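You operate a simulated robot arm through the tools that you are given. There is no shell and no other tool. Be economical: measure what you need, move in short steps, check, and stop when the job is done.

Carry out the task below with a simulated robot arm. There is one attempt and no reset: what you move stays moved.

TASK
Put the green sleeve from the top of the check bench on top of the big block and the grey sleeve on top of the silver small block.
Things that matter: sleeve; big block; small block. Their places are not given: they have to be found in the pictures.

It is judged by the outcome, as a careful person would: the job done as asked, and still so three seconds after it is handed in. It fails if anything else is knocked over, pushed out of place, dropped, spilled or broken.

THE ROBOT
A 6-joint arm with a two-finger parallel gripper, fixed in place. Base frame: the origin is at the foot of the arm, x ahead of it, y to its left, z up; the work surface is at about z = 0. Lengths are in mm, angles in degrees, forces in N, time in s.
With the tool pointing down near the work surface it reaches from about 140 to 580 mm from the base axis. Its first joint turns from -66.0 to 66.0 degrees. Payload 2.1 kg.
Tool frame: the origin (TCP) lies between the finger pads and is the grasp point; the fingertips stand 30 mm ahead of it; z points along the fingers, y is the line along which they close. The gripper opens to 94 mm. The fingers are 28 mm wide and 10 mm thick; the gripper's body (50 by 96 mm) begins 55 mm behind the TCP.
Orientation is told as [roll, pitch, yaw] about the base's x, y, z axes, in that order, counted from this pose: with the fingers straight down and closing along the base's y, the tool's x points along the base's -x, its y along +y and its z along -z.

THE INTERFACE
- The arm moves only by the tool drive_tool. Its arguments are lists of equal length, an entry for each row: "delta_pos": the shift along the tool's x, y, z in mm, a list of three; "angular": the turn, a rotation vector about the tool's x, y, z in degrees, a list of three; "claw": the gripper command, from -1 (fully open) to 1 (shut), values between in proportion. In form: {"delta_pos": [[x, y, z], ...], "angular": [[ax, ay, az], ...], "claw": [claw, ...]}. A call has 1 to 8 rows; each row shifts and turns the commanded pose from where the row before left it, along the tool's axes as they then stand. A row lasts 0.2 s, in which the tool goes at most 50 mm and 8.6 degrees; a call with a longer step from one row to the next is refused whole, and so is a gripper value outside its range. A pose out of reach is approached as far as the arm can. The call stops where the force on the tool passes 40 N (or 10 N more than at its start, if that is more) or the arm is blocked; 0.2 s more then pass. The fingers move at their own pace (about 72 mm/s each) and stop on an object; they squeeze with about 32 N. The grip force told is the motor's: it shows also when the fingers shut on nothing. Time passes only in rows, and 0.2 s behind the last, so rows that do not move let the fingers close. It gives the time, the measured TCP pose, the force on the tool (base axes), the opening and the grip force at its end, in the units of the frame above (readings bear some noise), and new pictures: "show" is both (left out), scene, wrist or none.
- Cameras (640 x 400 px; columns grow to the right, rows downward): "scene" is fixed at [32.7, -355.8, 487.4]; the picture's right is [0.93, -0.37, 0.00], its down [-0.21, -0.51, -0.83] and it looks along [0.31, 0.77, -0.55] (base axes); focal length 358 px, centre (320, 200). "wrist" rides on the gripper at [-37, 0, -58] in the tool frame; the picture's right is [0.00, -1.00, 0.00], its down [0.97, 0.00, -0.24] and it looks along [0.24, 0.00, 0.97] (tool axes); focal length 218 px, centre (320, 200).
- pixel_to_xyz(camera, pixels): for up to 12 pixels [column, row] of the newest picture of that camera ("zoom" is the newest enlarged one), the place [x, y, z] in the base frame of the surface seen there, good to about 2 mm. No time passes.
- zoom(camera, box): a new picture of the part [left, top, right, bottom] of that camera's present view, enlarged. No time passes.
- job_done(): hands the job in; it is judged then, once.

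Work in short steps. Measure before you move; look again where a grasp or a placing could have gone wrong, and mend it. You have 60 turns and 120 pictures in all, the two below and enlarged ones among them. Open the gripper and draw the arm clear of the work before you hand the job in, unless the task says otherwise; then end with one line.

The tools are called after "Call:" as name(argument=value, ...) on one line, values as JSON. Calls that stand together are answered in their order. drive_tool: Moves the arm, as the interface text tells. Its arguments: {"type":"object","properties":{"delta_pos":{"type":"array","items":{"type":"array","items":{"type":"number"}}},"angular":{"type":"array","items":{"type":"array","items":{"type":"number"}}},"claw":{"type":"array","items":{"type":"number"}},"show":{"type":"string","enum":["both","scene","wrist","none"]}},"required":["delta_pos","angular","claw"]} The other tools are called the same way: pixel_to_xyz (camera, pixels) gives the place of the surface under pixels of a picture; zoom (camera, box) takes an enlarged picture of a part of a camera's view; job_done () hands the job in.

At the start:

```text
time: 0.0
ee_pos: [191.3, 241.1, 199.6]
ee_rot: [0.0, 0.0, 0.0]
ft_force: [0.2, -0.3, -1.0]
width: 93.9
gripper_force: 0.0
```

scene: 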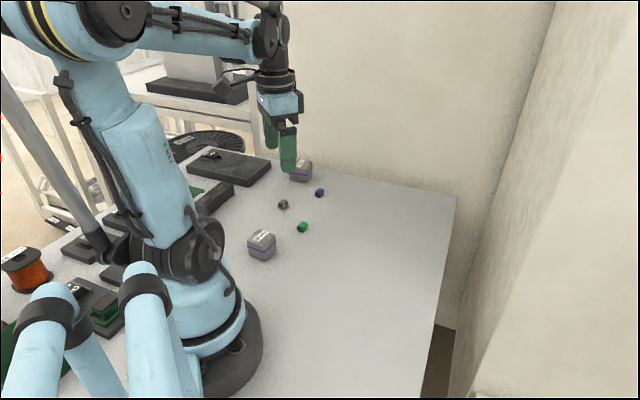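
wrist: 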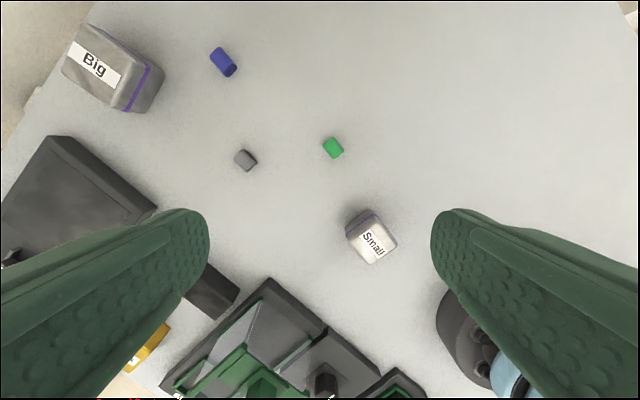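

The wrist view shows a green sleeve at (333,148), a grey one at (245,160), blocks labelled Big (110,68) and Small (370,236). I'll enlarge and measure.

Call:
zoom(camera="wrist", box=[40, 0, 440, 270])

Call:
zoom(camera="scene", box=[230, 140, 360, 270])

Call:
pixel_to_xyz(camera="wrist", pixels=[[333, 148], [245, 158], [95, 66], [371, 240], [223, 62], [290, 200], [345, 235], [370, 263], [398, 242], [350, 214], [376, 212]])

```text
1.48 times, centred on (240, 135) of wrist
```

zoom: 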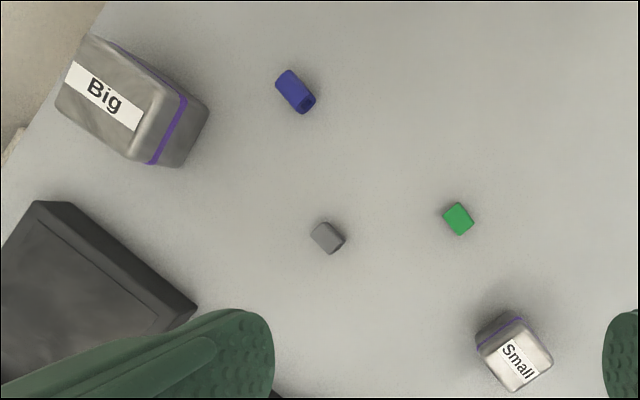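

```text
3.08 times, centred on (295, 205) of scene
```

zoom: 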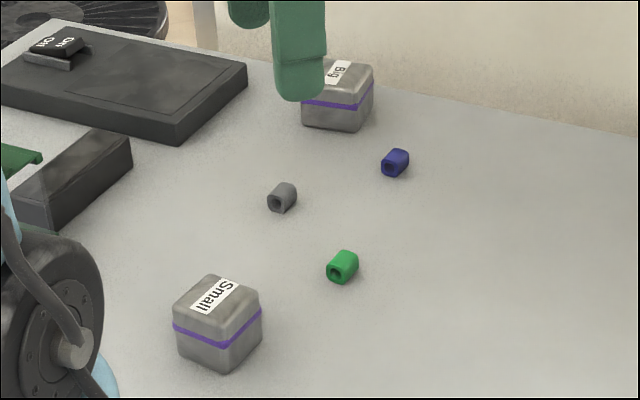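

```text
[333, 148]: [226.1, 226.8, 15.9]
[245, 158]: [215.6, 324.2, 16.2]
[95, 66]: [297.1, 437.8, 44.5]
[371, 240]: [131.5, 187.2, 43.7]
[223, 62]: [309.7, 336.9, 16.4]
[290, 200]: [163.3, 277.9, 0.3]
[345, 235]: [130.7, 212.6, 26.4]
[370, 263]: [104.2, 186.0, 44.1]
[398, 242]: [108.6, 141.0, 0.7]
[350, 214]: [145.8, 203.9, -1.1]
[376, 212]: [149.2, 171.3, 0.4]
```

The sleeves lie on the table, about 16 mm high. "Check bench" could be another place, so I look at the left of the scene for labels and other green sleeves.

Call:
zoom(camera="scene", box=[0, 200, 280, 375])

Call:
zoom(camera="scene", box=[100, 50, 340, 200])

Call:
zoom(camera="wrist", box=[100, 240, 500, 400])

Call:
zoom(camera="wrist", box=[320, 130, 420, 270])

```text
2.29 times, centred on (140, 288) of scene
```

zoom: 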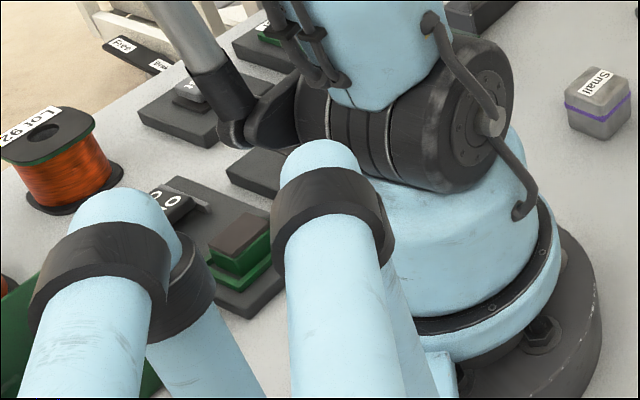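

```text
2.67 times, centred on (220, 125) of scene
```

zoom: 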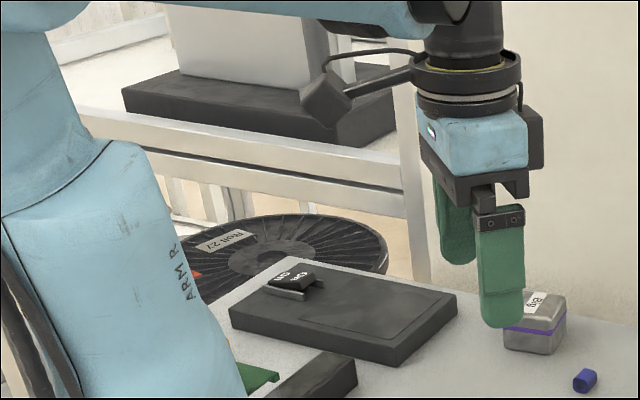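

```text
1.60 times, centred on (300, 320) of wrist
```

zoom: 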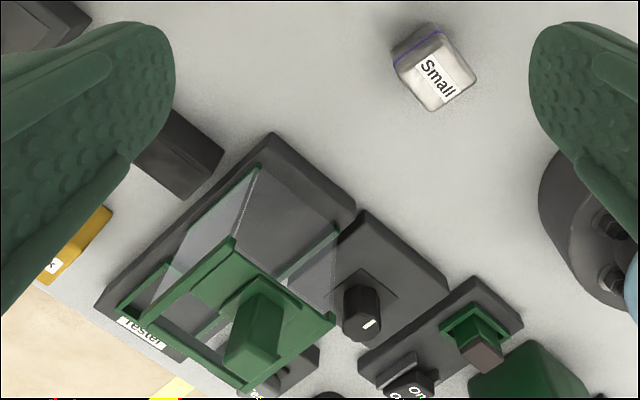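

```text
2.86 times, centred on (370, 200) of wrist
```

zoom: 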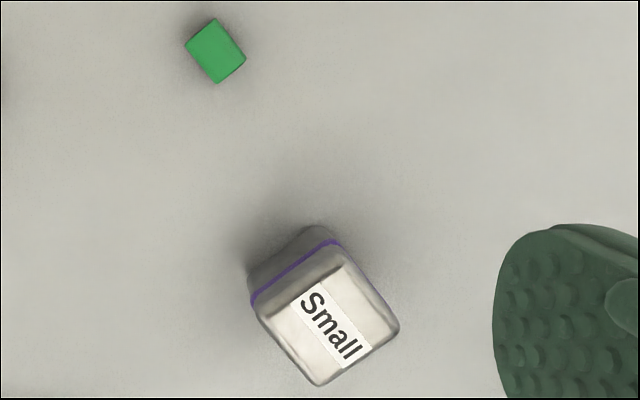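

The table itself is the bench with the sleeves on it. I measure the corners of the green sleeve and the small block's top in the newest enlargement.

Call:
pixel_to_xyz(camera="zoom", pixels=[[189, 50], [215, 78], [241, 58], [216, 25], [216, 50], [262, 312], [318, 380], [393, 328], [340, 270], [330, 325]])

Call:
zoom(camera="wrist", box=[205, 30, 355, 180])

Call:
zoom(camera="scene", box=[270, 180, 330, 240])

```text
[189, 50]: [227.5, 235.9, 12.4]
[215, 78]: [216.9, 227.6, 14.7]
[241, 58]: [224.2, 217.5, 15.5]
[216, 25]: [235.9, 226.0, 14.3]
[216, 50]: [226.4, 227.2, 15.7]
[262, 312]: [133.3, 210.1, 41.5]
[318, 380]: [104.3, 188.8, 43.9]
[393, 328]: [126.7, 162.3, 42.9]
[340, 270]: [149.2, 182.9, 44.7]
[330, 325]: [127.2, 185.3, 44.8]
```

```text
2.67 times, centred on (280, 105) of wrist
```

zoom: 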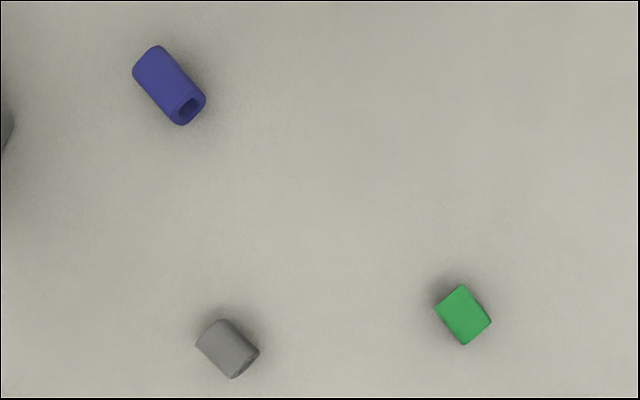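

```text
6.67 times, centred on (300, 210) of scene
```

zoom: 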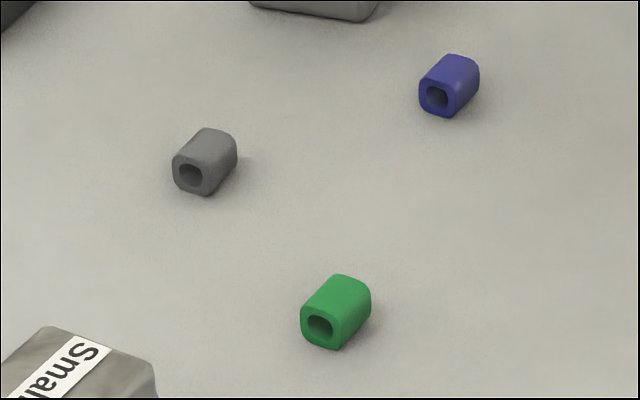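

The sleeves are lying square tubes about 16 mm high, with the green one centred at (226,227) and its axis near 38°. I move above it, turn about 38.5° and part-close the gripper.

Call:
drive_tool(delta_pos=[[-17.5, -7, 40], [-17.3, -7.2, 40], [0, 0, 0], [0, 0, 0], [0, 0, 0], [0, 0, 0], [0, 0, 0], [0, 0, 0]], angular=[[0, 0, 0], [0, 0, 0], [0, 0, -7.7], [0, 0, -7.7], [0, 0, -7.7], [0, 0, -7.7], [0, 0, -7.7], [0, 0, 0]], claw=[-0.2, -0.2, -0.2, -0.2, -0.2, -0.2, -0.2, -0.2])

```text
time: 1.8
ee_pos: [225.3, 227.2, 118.4]
ee_rot: [-0.1, 0.0, 38.6]
ft_force: [0.2, -0.2, -0.6]
width: 56.4
gripper_force: 0.0
```

scene: 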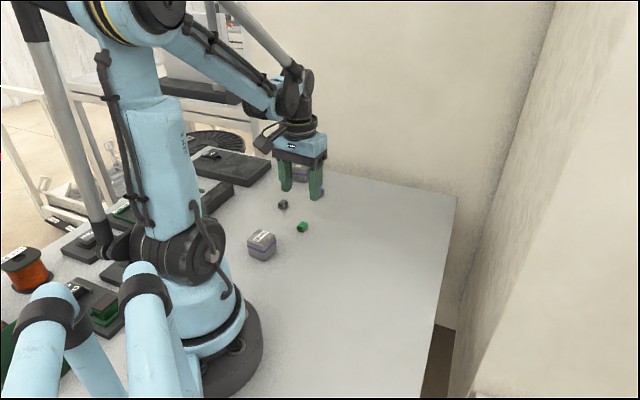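
wrist: 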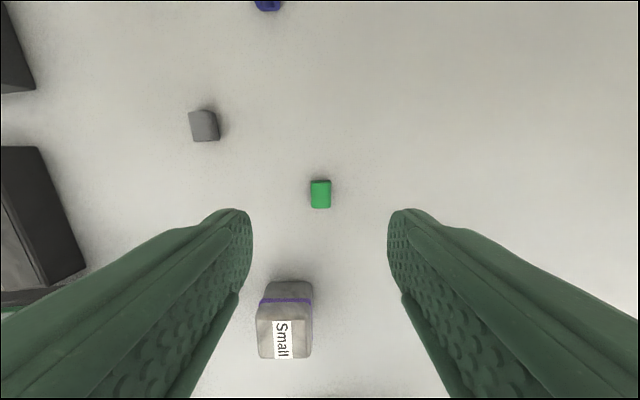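

The sleeve at (320,194) is square and centred between the fingers. I go down until the tips are about 3 mm above the table.

Call:
drive_tool(delta_pos=[[0, 0, 40], [0, 0, 35], [0, 0, 9], [0, 0, 0]], angular=[[0, 0, 0], [0, 0, 0], [0, 0, 0], [0, 0, 0]], claw=[-0.2, -0.2, -0.2, -0.2])

```text
time: 2.8
ee_pos: [227.4, 225.2, 35.8]
ee_rot: [0.0, 0.0, 38.6]
ft_force: [0.7, 0.1, 0.4]
width: 56.5
gripper_force: 0.1
```

scene: 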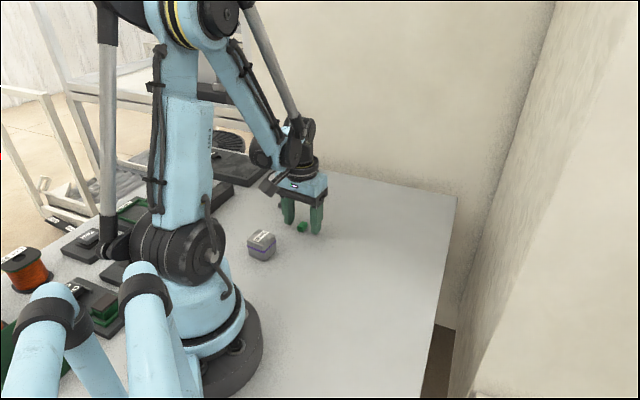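
wrist: 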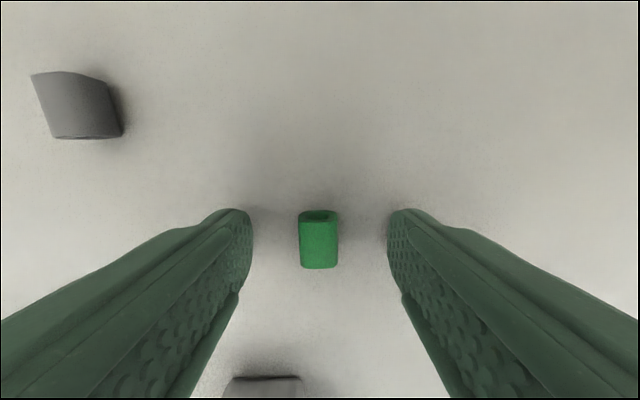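

It is in line between the tips. I lower 2 mm and close.

Call:
drive_tool(delta_pos=[[0, 0, 2], [0, 0, 0], [0, 0, 0], [0, 0, 0], [0, 0, 0]], angular=[[0, 0, 0], [0, 0, 0], [0, 0, 0], [0, 0, 0], [0, 0, 0]], claw=[-0.2, 1, 1, 1, 1])

```text
time: 4.0
ee_pos: [227.3, 227.2, 33.8]
ee_rot: [0.0, 0.0, 38.5]
ft_force: [-0.4, 0.3, 0.7]
width: 14.0
gripper_force: 31.9
```

scene: 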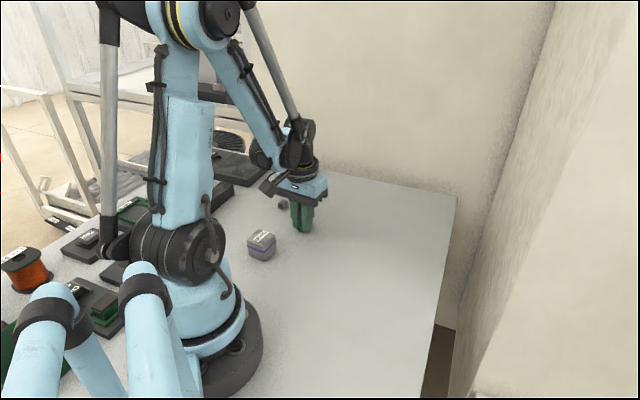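
wrist: 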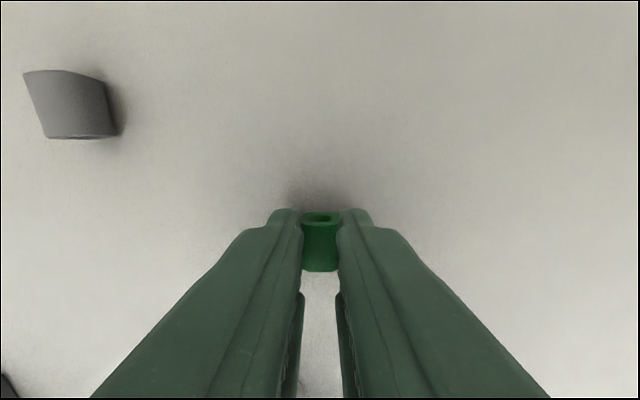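

Held at 14.0 mm width. I lift about 120 mm and carry it toward the big block, staying short of it for a look.

Call:
drive_tool(delta_pos=[[0, 0, -20], [0, 0, -40], [0, 0, -40], [0, 0, -20], [-30, 25, 0], [-30, 25, 0], [-30, 25, 0], [0, 0, 0]], angular=[[0, 0, 0], [0, 0, 0], [0, 0, 0], [0, 0, 0], [0, 0, 0], [0, 0, 0], [0, 0, 0], [0, 0, 0]], claw=[1, 1, 1, 1, 1, 1, 1, 1])

```text
time: 5.8
ee_pos: [249.9, 343.8, 152.3]
ee_rot: [0.0, 0.0, 38.5]
ft_force: [-0.5, 0.3, 0.0]
width: 13.5
gripper_force: 32.1
```

scene: 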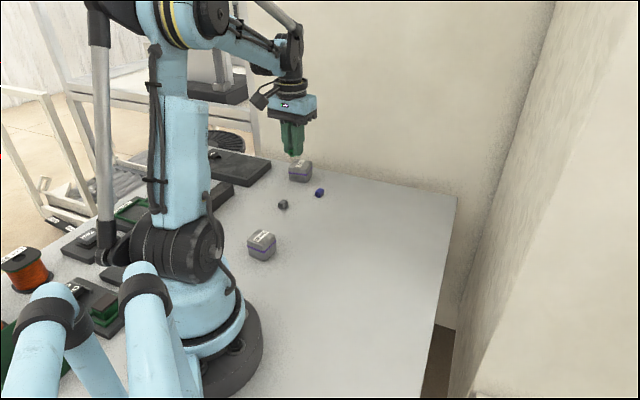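
wrist: 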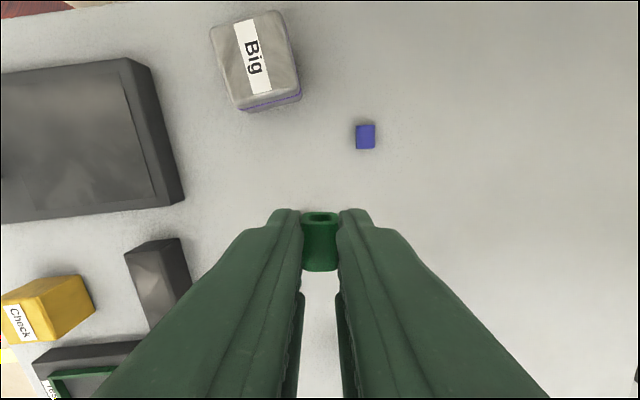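

The big block's top is at about (252,60), and there is a yellow sign "Check" at (45,310). I enlarge both.

Call:
zoom(camera="wrist", box=[0, 220, 200, 400])

Call:
zoom(camera="wrist", box=[200, 0, 320, 120])

Call:
pixel_to_xyz(camera="wrist", pixels=[[213, 27], [275, 13], [297, 87], [238, 103], [255, 56], [365, 137], [45, 300], [150, 260]])

```text
2.22 times, centred on (100, 310) of wrist
```

zoom: 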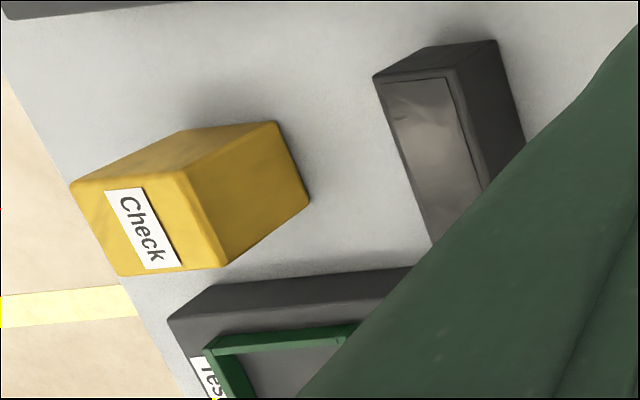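

```text
3.33 times, centred on (260, 60) of wrist
```

zoom: 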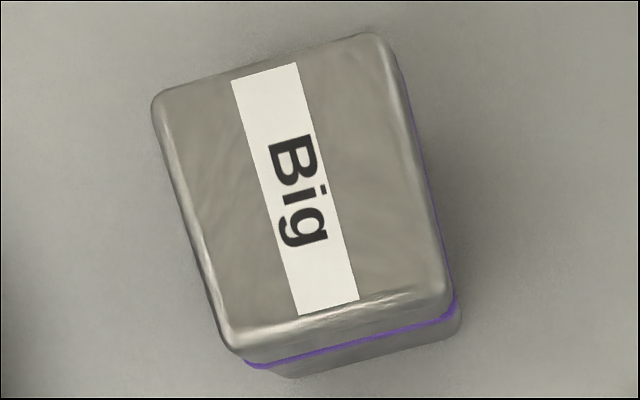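

```text
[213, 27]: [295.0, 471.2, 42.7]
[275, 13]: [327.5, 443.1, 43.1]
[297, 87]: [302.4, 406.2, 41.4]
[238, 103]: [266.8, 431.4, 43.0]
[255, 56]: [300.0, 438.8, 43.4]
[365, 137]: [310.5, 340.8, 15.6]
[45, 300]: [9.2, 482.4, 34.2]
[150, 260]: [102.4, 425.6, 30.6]
```

The big block's top is centred at (299,438) with z≈44. I move above it and come down to about z 95.

Call:
drive_tool(delta_pos=[[-32.5, 14.6, 0], [-32.5, 14.6, 0], [-32.5, 14.7, 0], [0, 0, 30], [0, 0, 26], [0, 0, 0]], angular=[[0, 0, 0], [0, 0, 0], [0, 0, 0], [0, 0, 0], [0, 0, 0], [0, 0, 0]], claw=[1, 1, 1, 1, 1, 1])

Call:
zoom(camera="scene", box=[260, 110, 350, 200])

```text
time: 7.2
ee_pos: [298.2, 433.7, 97.7]
ee_rot: [0.0, -0.1, 38.5]
ft_force: [-0.8, -0.2, 0.2]
width: 13.6
gripper_force: 31.5
```

scene: 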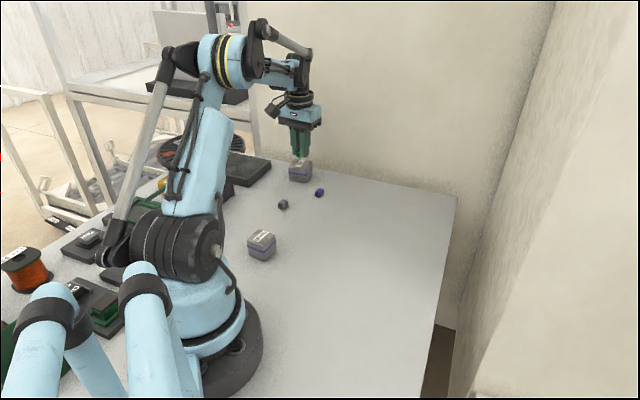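
wrist: 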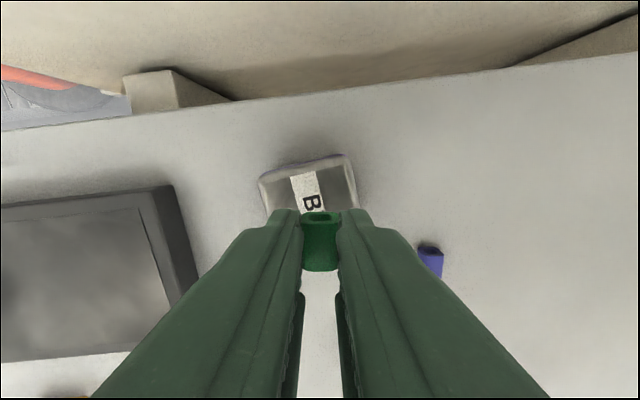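

```text
4.44 times, centred on (305, 155) of scene
```

zoom: 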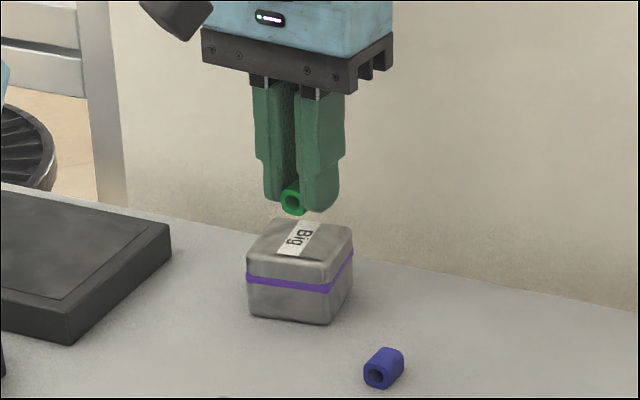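

The sleeve hangs over the block and the reading is about 4 mm short in y. I correct that and come down near contact.

Call:
drive_tool(delta_pos=[[-2.5, 2.5, 0], [0, 0, 10], [0, 0, 6], [0, 0, 0], [0, 0, 0]], angular=[[0, 0, 0], [0, 0, 0], [0, 0, 0], [0, 0, 0], [0, 0, 0]], claw=[1, 1, 1, 1, 1])

Call:
zoom(camera="scene", box=[275, 135, 335, 195])

```text
time: 8.4
ee_pos: [300.3, 439.6, 83.4]
ee_rot: [0.0, 0.1, 38.5]
ft_force: [-0.9, -0.4, 0.2]
width: 13.8
gripper_force: 32.2
```

scene: 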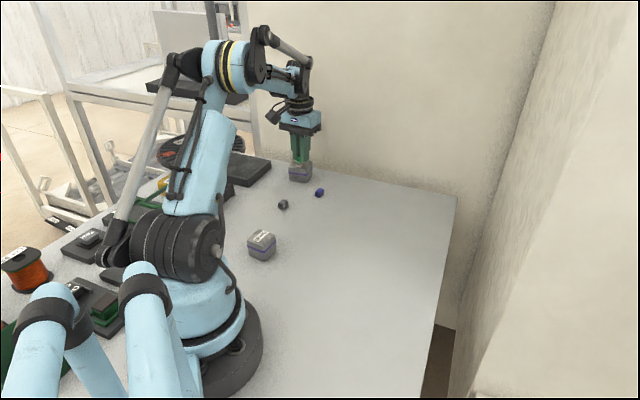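
wrist: 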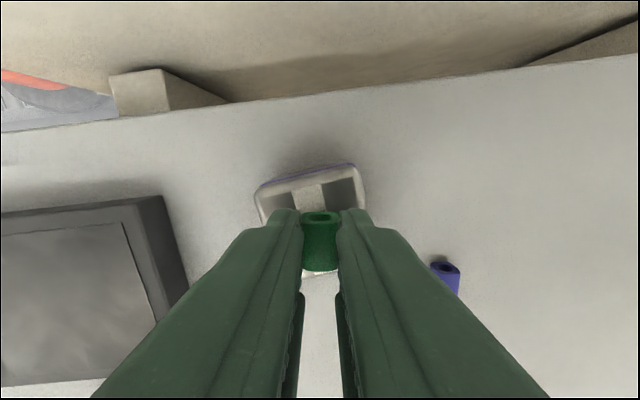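

```text
6.67 times, centred on (305, 165) of scene
```

zoom: 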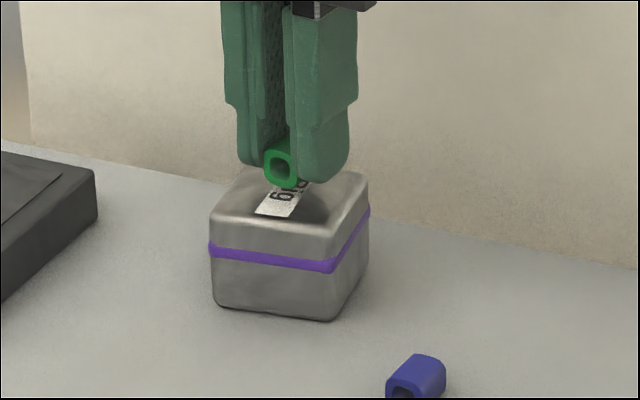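

It is well centred with about 5 mm to go. I go down in small rows while watching the force.

Call:
drive_tool(delta_pos=[[0, 0, 2], [0, 0, 1.5], [0, 0, 1], [0, 0, 0]], angular=[[0, 0, 0], [0, 0, 0], [0, 0, 0], [0, 0, 0]], claw=[1, 1, 1, 1], show="scene")

Call:
zoom(camera="scene", box=[275, 135, 335, 195])

```text
time: 9.4
ee_pos: [300.9, 439.2, 78.1]
ee_rot: [0.1, 0.1, 38.5]
ft_force: [-0.3, 0.2, 0.3]
width: 13.4
gripper_force: 32.3
```

scene: 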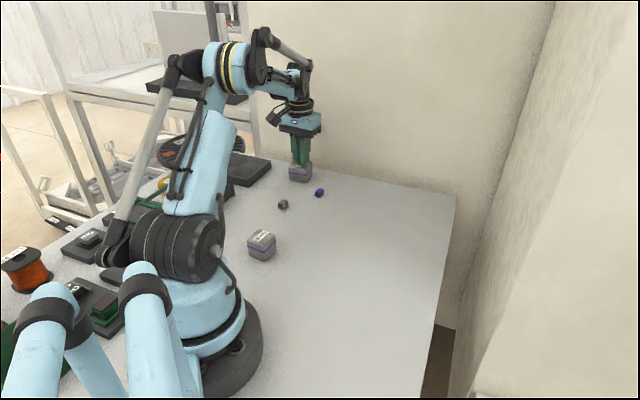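

```text
6.67 times, centred on (305, 165) of scene
```

zoom: 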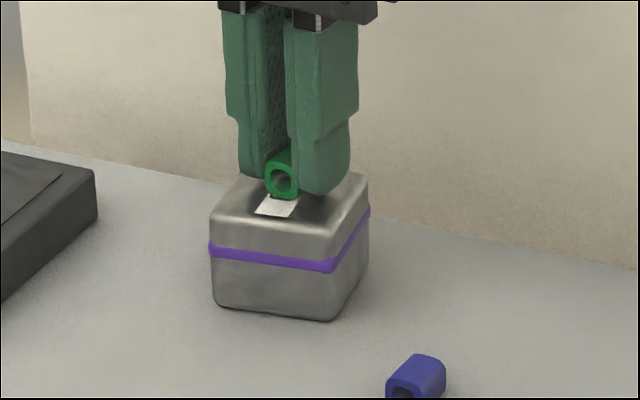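

No contact force yet, so I creep down 1.5 mm more.

Call:
drive_tool(delta_pos=[[0, 0, 0.8], [0, 0, 0.7], [0, 0, 0]], angular=[[0, 0, 0], [0, 0, 0], [0, 0, 0]], claw=[1, 1, 1], show="none")

```text
time: 10.2
ee_pos: [300.8, 439.6, 76.0]
ee_rot: [-0.1, 0.0, 38.4]
ft_force: [-0.6, -2.3, 13.9]
width: 13.6
gripper_force: 31.7
```

Contact at 14 N. I ease up slightly, open and lift away.

Call:
drive_tool(delta_pos=[[0, 0, -0.6], [0, 0, 0], [0, 0, 0], [0, 0, 0], [0, 0, -20], [0, 0, -40], [0, 0, 0]], angular=[[0, 0, 0], [0, 0, 0], [0, 0, 0], [0, 0, 0], [0, 0, 0], [0, 0, 0], [0, 0, 0]], claw=[1, 0.4, 0, -0.2, -0.2, -0.2, -0.2])

Call:
zoom(camera="scene", box=[270, 130, 340, 220])

```text
time: 11.8
ee_pos: [298.6, 441.0, 135.8]
ee_rot: [0.0, 0.0, 38.5]
ft_force: [0.8, -0.1, -0.3]
width: 56.6
gripper_force: 0.1
```

scene: 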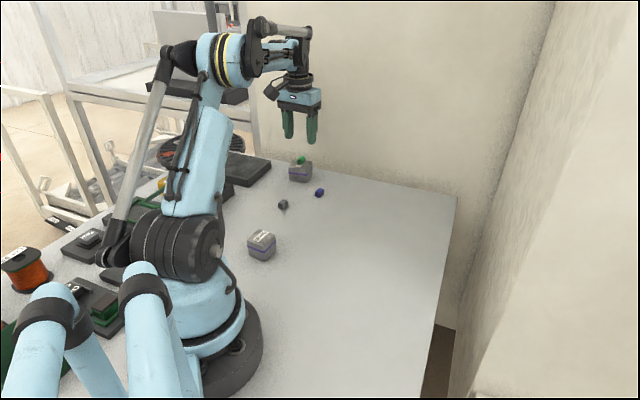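
wrist: 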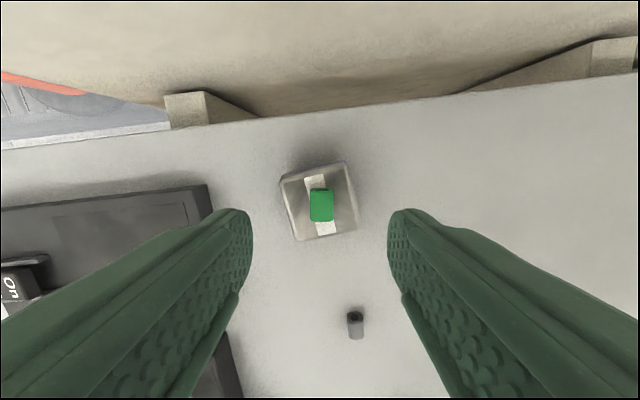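

```text
4.44 times, centred on (305, 175) of scene
```

zoom: 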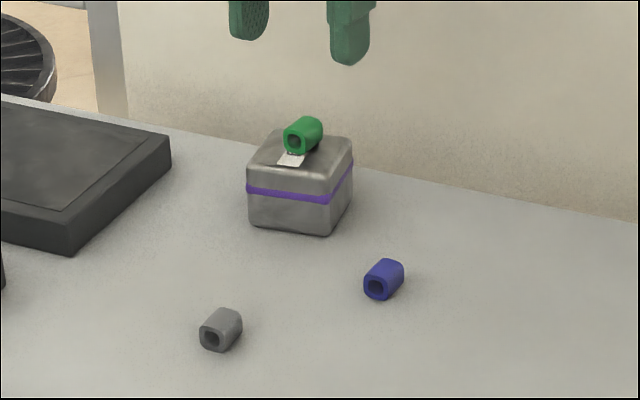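

The green sleeve sits centred on the big block. Next is the grey one at about (216,324), so I move above it and turn 8° more.

Call:
drive_tool(delta_pos=[[34.4, -10, 0], [34.4, -10, 0], [34.4, -10, 5], [34.4, -10, 10], [0, 0, 0], [0, 0, 0]], angular=[[0, 0, 0], [0, 0, 0], [0, 0, 0], [0, 0, 0], [0, 0, -8], [0, 0, 0]], claw=[-0.2, -0.2, -0.2, -0.2, -0.2, -0.2], show="wrist")

Call:
zoom(camera="wrist", box=[260, 140, 380, 240])

```text
time: 13.2
ee_pos: [215.2, 327.5, 123.6]
ee_rot: [0.0, -0.1, 46.7]
ft_force: [-0.4, 0.3, 0.0]
width: 56.6
gripper_force: 0.1
```

wrist: 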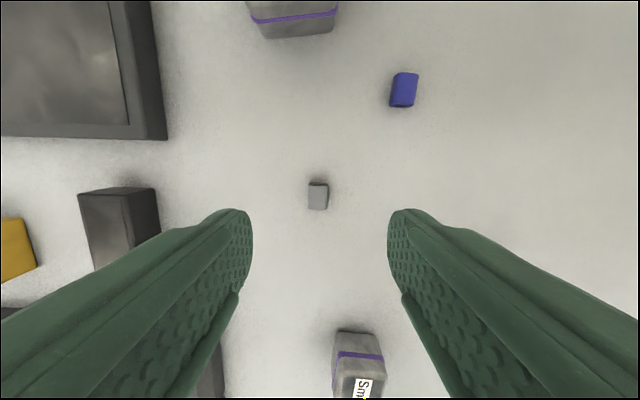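

```text
4.00 times, centred on (320, 190) of wrist
```

zoom: 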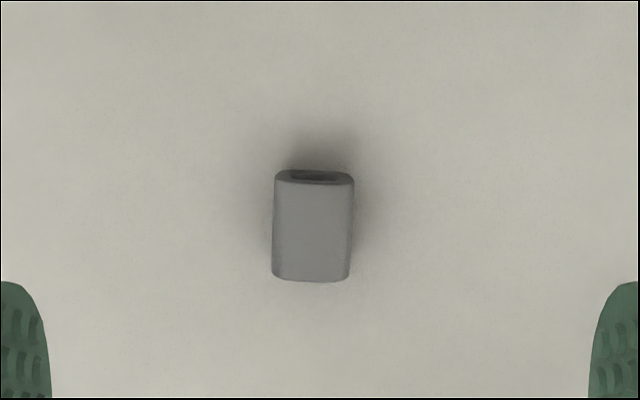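

It is aligned within a degree or two. I measure its centre.

Call:
pixel_to_xyz(camera="zoom", pixels=[[312, 232], [278, 190], [350, 190], [276, 275], [346, 276]])

```text
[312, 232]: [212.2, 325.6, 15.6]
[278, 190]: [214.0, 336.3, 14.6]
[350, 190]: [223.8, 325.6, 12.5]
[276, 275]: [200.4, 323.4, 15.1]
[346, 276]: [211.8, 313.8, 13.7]
```

Its centre is about (212.5,325), so I shift 3 mm along tool x and go down.

Call:
drive_tool(delta_pos=[[3, 0.3, 30], [0, 0, 35], [0, 0, 20], [0, 0, 0], [0, 0, 0]], angular=[[0, 0, 1], [0, 0, 0], [0, 0, 0], [0, 0, 0], [0, 0, 0]], claw=[-0.2, -0.2, -0.2, -0.2, -0.2], show="wrist")

```text
time: 14.4
ee_pos: [211.7, 323.2, 38.6]
ee_rot: [0.0, 0.1, 45.6]
ft_force: [-0.3, -0.1, 0.9]
width: 56.4
gripper_force: 0.1
```

wrist: 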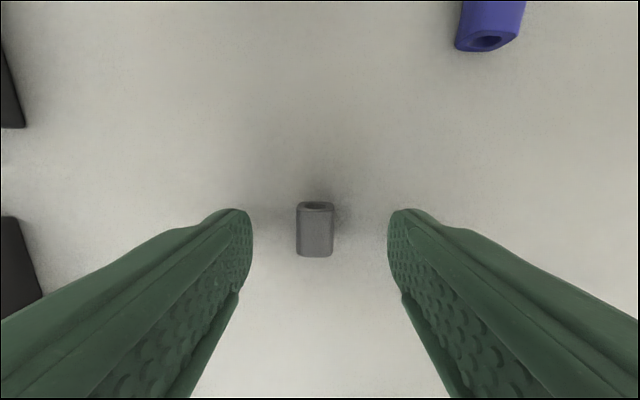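

It is about 1 mm off-centre at column 315. I trim that, lower 4.5 mm and close.

Call:
drive_tool(delta_pos=[[0, 1.5, 3], [0, 0, 1.5], [0, 0, 0], [0, 0, 0], [0, 0, 0], [0, 0, 0], [0, 0, 0]], angular=[[0, 0, 0], [0, 0, 0], [0, 0, 0], [0, 0, 0], [0, 0, 0], [0, 0, 0], [0, 0, 0]], claw=[-0.2, -0.2, -0.2, 1, 1, 1, 1], show="wrist")

```text
time: 16.0
ee_pos: [212.7, 323.1, 32.5]
ee_rot: [0.1, 0.0, 45.5]
ft_force: [-0.6, -0.2, 0.5]
width: 14.1
gripper_force: 32.4
```

wrist: 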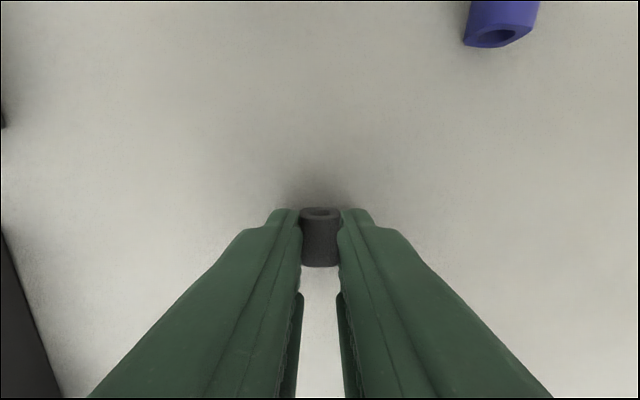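

Held at 14.1 mm. I lift 100 mm and carry it over the small block at (127.5,186).

Call:
drive_tool(delta_pos=[[0, 0, -20], [0, 0, -40], [0, 0, -40], [39.3, -8.9, 0], [39.3, -8.9, 0], [39.3, -8.9, 0], [39.3, -8.7, 0], [0, 0, 0]], angular=[[0, 0, 0], [0, 0, 0], [0, 0, 0], [0, 0, 0], [0, 0, 0], [0, 0, 0], [0, 0, 0], [0, 0, 0]], claw=[1, 1, 1, 1, 1, 1, 1, 1])

Call:
zoom(camera="scene", box=[220, 160, 320, 270])

```text
time: 17.8
ee_pos: [125.8, 187.2, 130.7]
ee_rot: [0.1, 0.0, 45.5]
ft_force: [-0.9, -0.7, -0.4]
width: 14.3
gripper_force: 32.3
```

scene: 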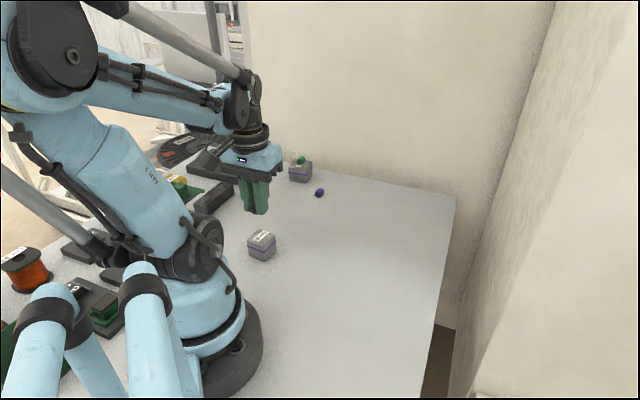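
wrist: 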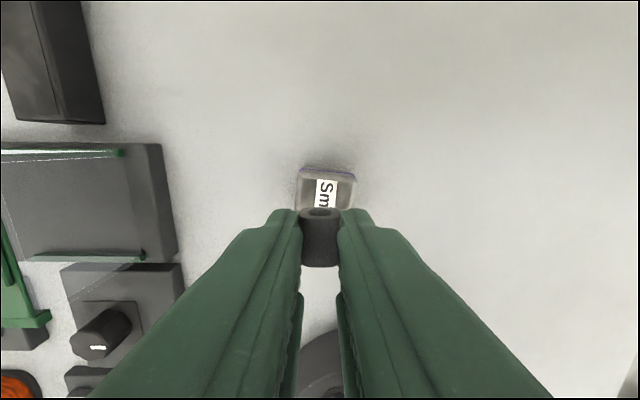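

```text
3.64 times, centred on (270, 215) of scene
```

zoom: 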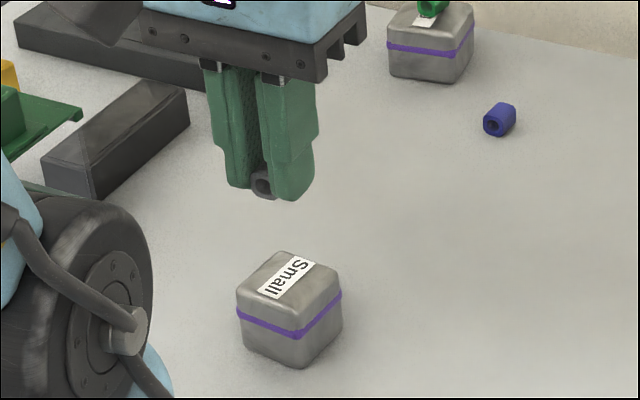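

The block looks slightly right of the sleeve in the wrist view. I re-measure its top in the scene enlargement.

Call:
pixel_to_xyz(camera="zoom", pixels=[[242, 292], [282, 256], [338, 283], [298, 326], [290, 287]])

Call:
pixel_to_xyz(camera="wrist", pixels=[[302, 175], [352, 180], [300, 200], [353, 205]])

```text
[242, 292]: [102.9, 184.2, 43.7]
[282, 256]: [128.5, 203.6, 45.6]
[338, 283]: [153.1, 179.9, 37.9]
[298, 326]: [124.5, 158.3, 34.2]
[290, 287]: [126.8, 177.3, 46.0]
```

```text
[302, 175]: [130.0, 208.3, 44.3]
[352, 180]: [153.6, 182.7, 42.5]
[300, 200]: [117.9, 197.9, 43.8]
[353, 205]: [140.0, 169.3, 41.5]
```

The block's centre comes out at about (128,183), which agrees with the view. I shift 4 mm and come down to about z 83.

Call:
drive_tool(delta_pos=[[1.2, -4.2, 0], [0, 0, 25], [0, 0, 20], [0, 0, 0], [0, 0, 0]], angular=[[0, 0, 0], [0, 0, 0], [0, 0, 0], [0, 0, 0], [0, 0, 0]], claw=[1, 1, 1, 1, 1])

Call:
zoom(camera="scene", box=[225, 190, 305, 270])

```text
time: 19.0
ee_pos: [129.0, 182.2, 89.8]
ee_rot: [0.1, 0.0, 45.6]
ft_force: [0.5, 0.4, -0.5]
width: 14.0
gripper_force: 31.4
```

scene: 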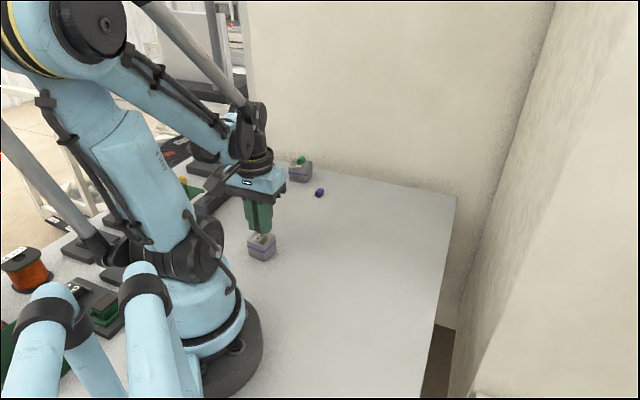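
wrist: 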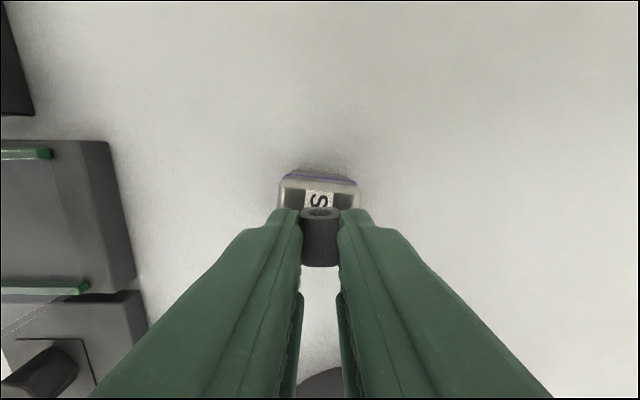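

```text
5.00 times, centred on (265, 230) of scene
```

zoom: 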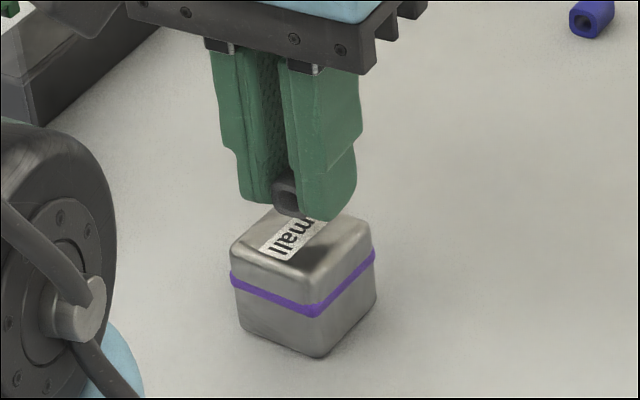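

It is centred over the block. I go down another 7 mm gently.

Call:
drive_tool(delta_pos=[[0, 0, 3], [0, 0, 2.5], [0, 0, 1.5], [0, 0, 0], [0, 0, 0]], angular=[[0, 0, 0], [0, 0, 0], [0, 0, 0], [0, 0, 0], [0, 0, 0]], claw=[1, 1, 1, 1, 1], show="scene")

Call:
zoom(camera="scene", box=[225, 190, 305, 270])

```text
time: 20.2
ee_pos: [129.9, 182.7, 82.2]
ee_rot: [0.1, -0.1, 45.5]
ft_force: [0.4, -0.3, -0.1]
width: 14.2
gripper_force: 32.2
```

scene: 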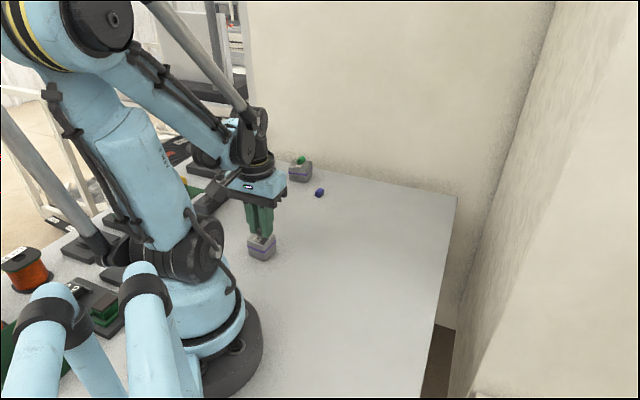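

```text
5.00 times, centred on (265, 230) of scene
```

zoom: 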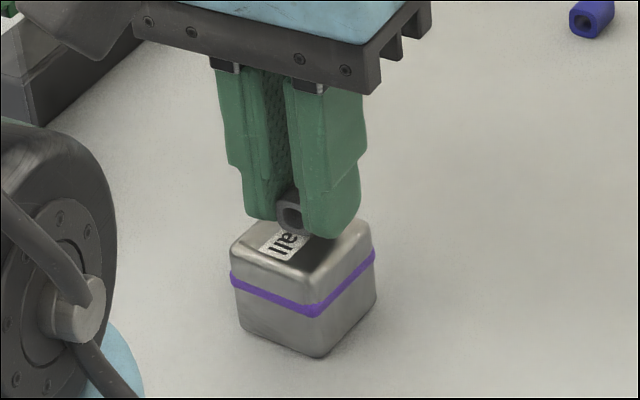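

There are about 4–5 mm left, so I go 4 mm.

Call:
drive_tool(delta_pos=[[0, 0, 2], [0, 0, 1], [0, 0, 1], [0, 0, 0], [0, 0, 0]], angular=[[0, 0, 0], [0, 0, 0], [0, 0, 0], [0, 0, 0], [0, 0, 0]], claw=[1, 1, 1, 1, 1], show="none")

```text
time: 21.4
ee_pos: [130.9, 182.3, 78.0]
ee_rot: [0.0, 0.0, 45.5]
ft_force: [0.0, 0.1, -0.2]
width: 14.1
gripper_force: 31.8
```

No contact yet, so I creep on.

Call:
drive_tool(delta_pos=[[0, 0, 0.8], [0, 0, 0.7], [0, 0, 0], [0, 0, 0]], angular=[[0, 0, 0], [0, 0, 0], [0, 0, 0], [0, 0, 0]], claw=[1, 1, 1, 1], show="none")

Call:
zoom(camera="scene", box=[225, 190, 305, 270])

```text
time: 22.4
ee_pos: [131.9, 182.4, 75.6]
ee_rot: [-0.1, 0.1, 45.5]
ft_force: [-0.8, -0.1, 12.3]
width: 14.4
gripper_force: 32.1
```

```text
5.00 times, centred on (265, 230) of scene
```

zoom: 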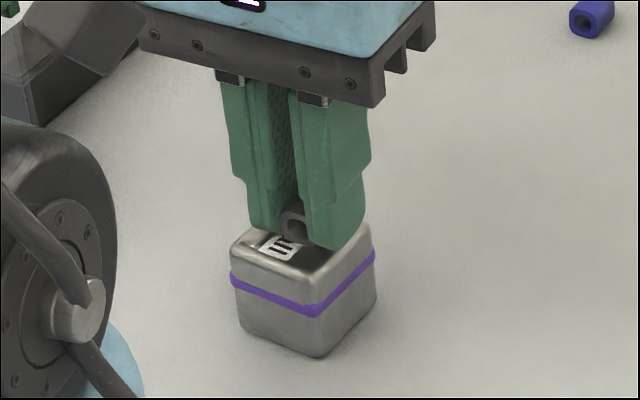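

Contact at 12 N with the sleeve well within the top. I ease up, open and lift clear.

Call:
drive_tool(delta_pos=[[0, 0, -0.6], [0, 0, 0], [0, 0, 0], [0, 0, 0], [0, 0, -20], [0, 0, -40], [0, 0, -40], [0, 0, 0]], angular=[[0, 0, 0], [0, 0, 0], [0, 0, 0], [0, 0, 0], [0, 0, 0], [0, 0, 0], [0, 0, 0], [0, 0, 0]], claw=[1, 0.4, 0, -0.2, -0.2, -0.2, -0.2, -0.2])

Call:
zoom(camera="scene", box=[225, 140, 345, 270])

```text
time: 24.2
ee_pos: [130.2, 182.5, 176.9]
ee_rot: [-0.1, -0.1, 45.6]
ft_force: [-0.9, 0.7, 0.0]
width: 56.3
gripper_force: 0.0
```

scene: 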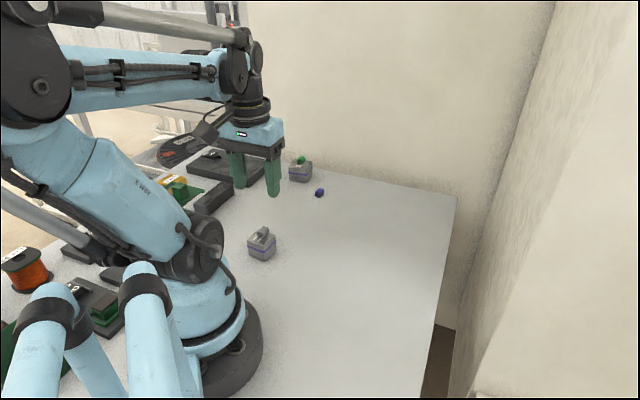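
wrist: 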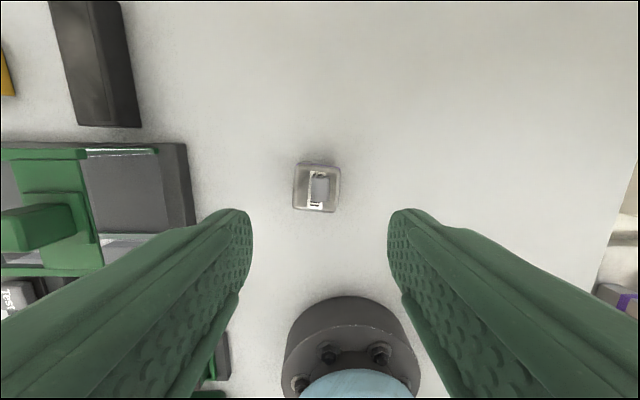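

```text
3.08 times, centred on (285, 205) of scene
```

zoom: 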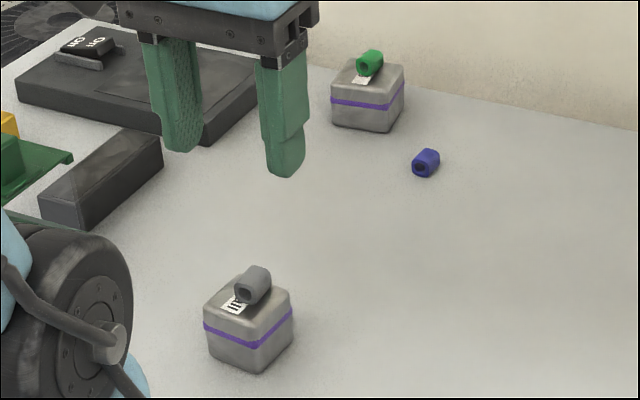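

Both sleeves are seated. A purple-striped object shows at the right edge of the wrist view, about (620,300), so I check it in case it is another block.

Call:
zoom(camera="wrist", box=[560, 200, 640, 360])

Call:
pixel_to_xyz(camera="wrist", pixels=[[622, 300], [610, 290], [630, 310]])

```text
2.50 times, centred on (600, 280) of wrist
```

zoom: 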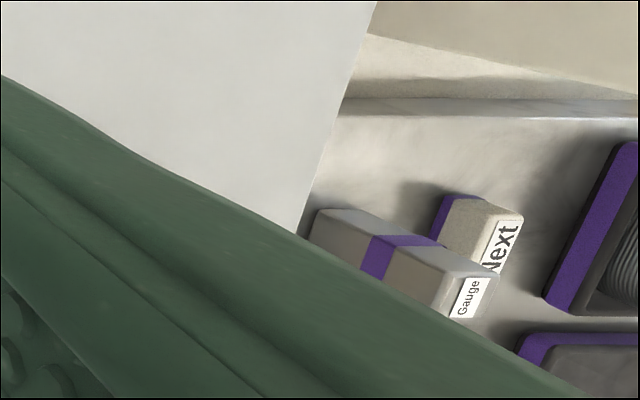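

```text
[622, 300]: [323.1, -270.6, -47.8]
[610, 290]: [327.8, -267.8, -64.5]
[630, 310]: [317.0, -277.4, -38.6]
```

There is another, lower bench on the right (signs "Gauge", "Next"). Before handing in, I swing the empty gripper over there, high up, to rule out other candidate blocks or sleeves.

Call:
drive_tool(delta_pos=[[0, 0, -40], [9.7, -43.6, -10], [9.7, -43.6, -10], [9.7, -43.6, -10], [9.7, -43.6, -10], [9.7, -43.6, -10], [9.7, -43.6, -10], [9.7, -43.6, 0]], angular=[[0, 0, 0], [0, 0, 0], [0, 0, 0], [0, 0, 0], [0, 0, 0], [0, 0, 0], [0, 0, 0], [0, 0, 0]], claw=[-1, -1, -1, -1, -1, -1, -1, -1])

```text
time: 26.0
ee_pos: [297.0, -79.5, 275.6]
ee_rot: [-0.1, 0.0, 45.4]
ft_force: [-1.1, -0.1, 0.6]
width: 94.2
gripper_force: 0.1
```

scene: 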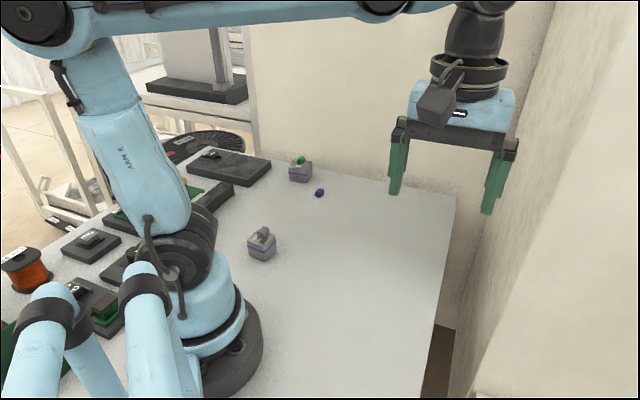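
wrist: 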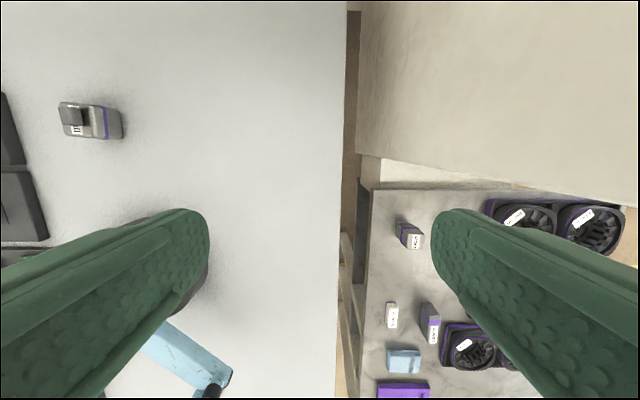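

The other bench has labelled items, for example at (410,235). I enlarge it.

Call:
zoom(camera="wrist", box=[350, 190, 510, 290])

Call:
zoom(camera="wrist", box=[350, 280, 530, 400])

Call:
pixel_to_xyz(camera="wrist", pixels=[[410, 238], [392, 315], [429, 325], [403, 360], [390, 270]])

```text
4.00 times, centred on (430, 240) of wrist
```

zoom: 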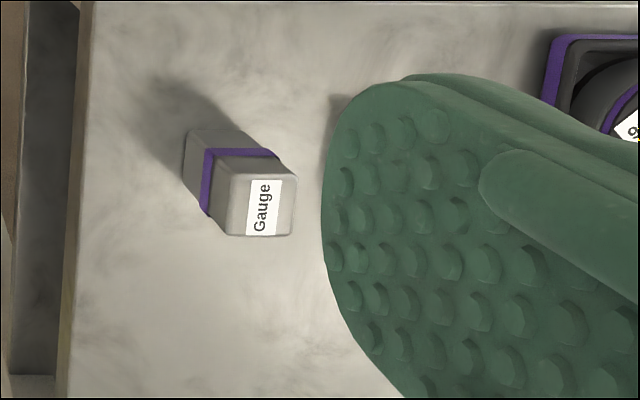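

```text
3.33 times, centred on (440, 340) of wrist
```

zoom: 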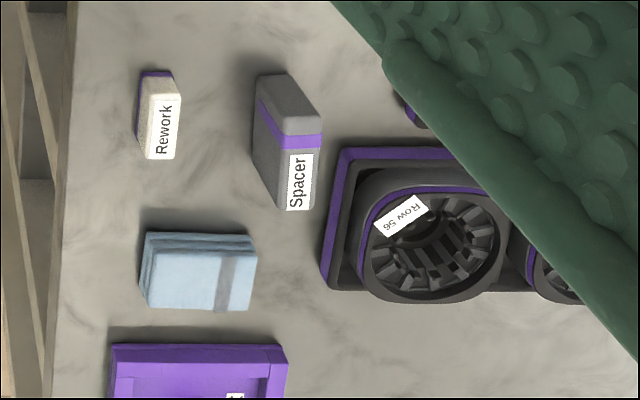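

```text
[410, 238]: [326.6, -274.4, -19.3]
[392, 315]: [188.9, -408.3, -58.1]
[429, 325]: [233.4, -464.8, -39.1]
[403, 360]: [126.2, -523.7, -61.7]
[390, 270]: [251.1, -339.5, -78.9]
```

That bench holds only "Gauge", "Spacer" and "Rework" items, with no other big or small block or sleeve. In the newest scene both sleeves sit on their blocks, the gripper is open and the arm is clear, so I hand in.

Call:
job_done()

```text
The job is handed in.
```

The green sleeve is on top of the big block and the grey sleeve is on top of the silver small block. Nothing else looked moved in the last pictures, and the job is handed in.
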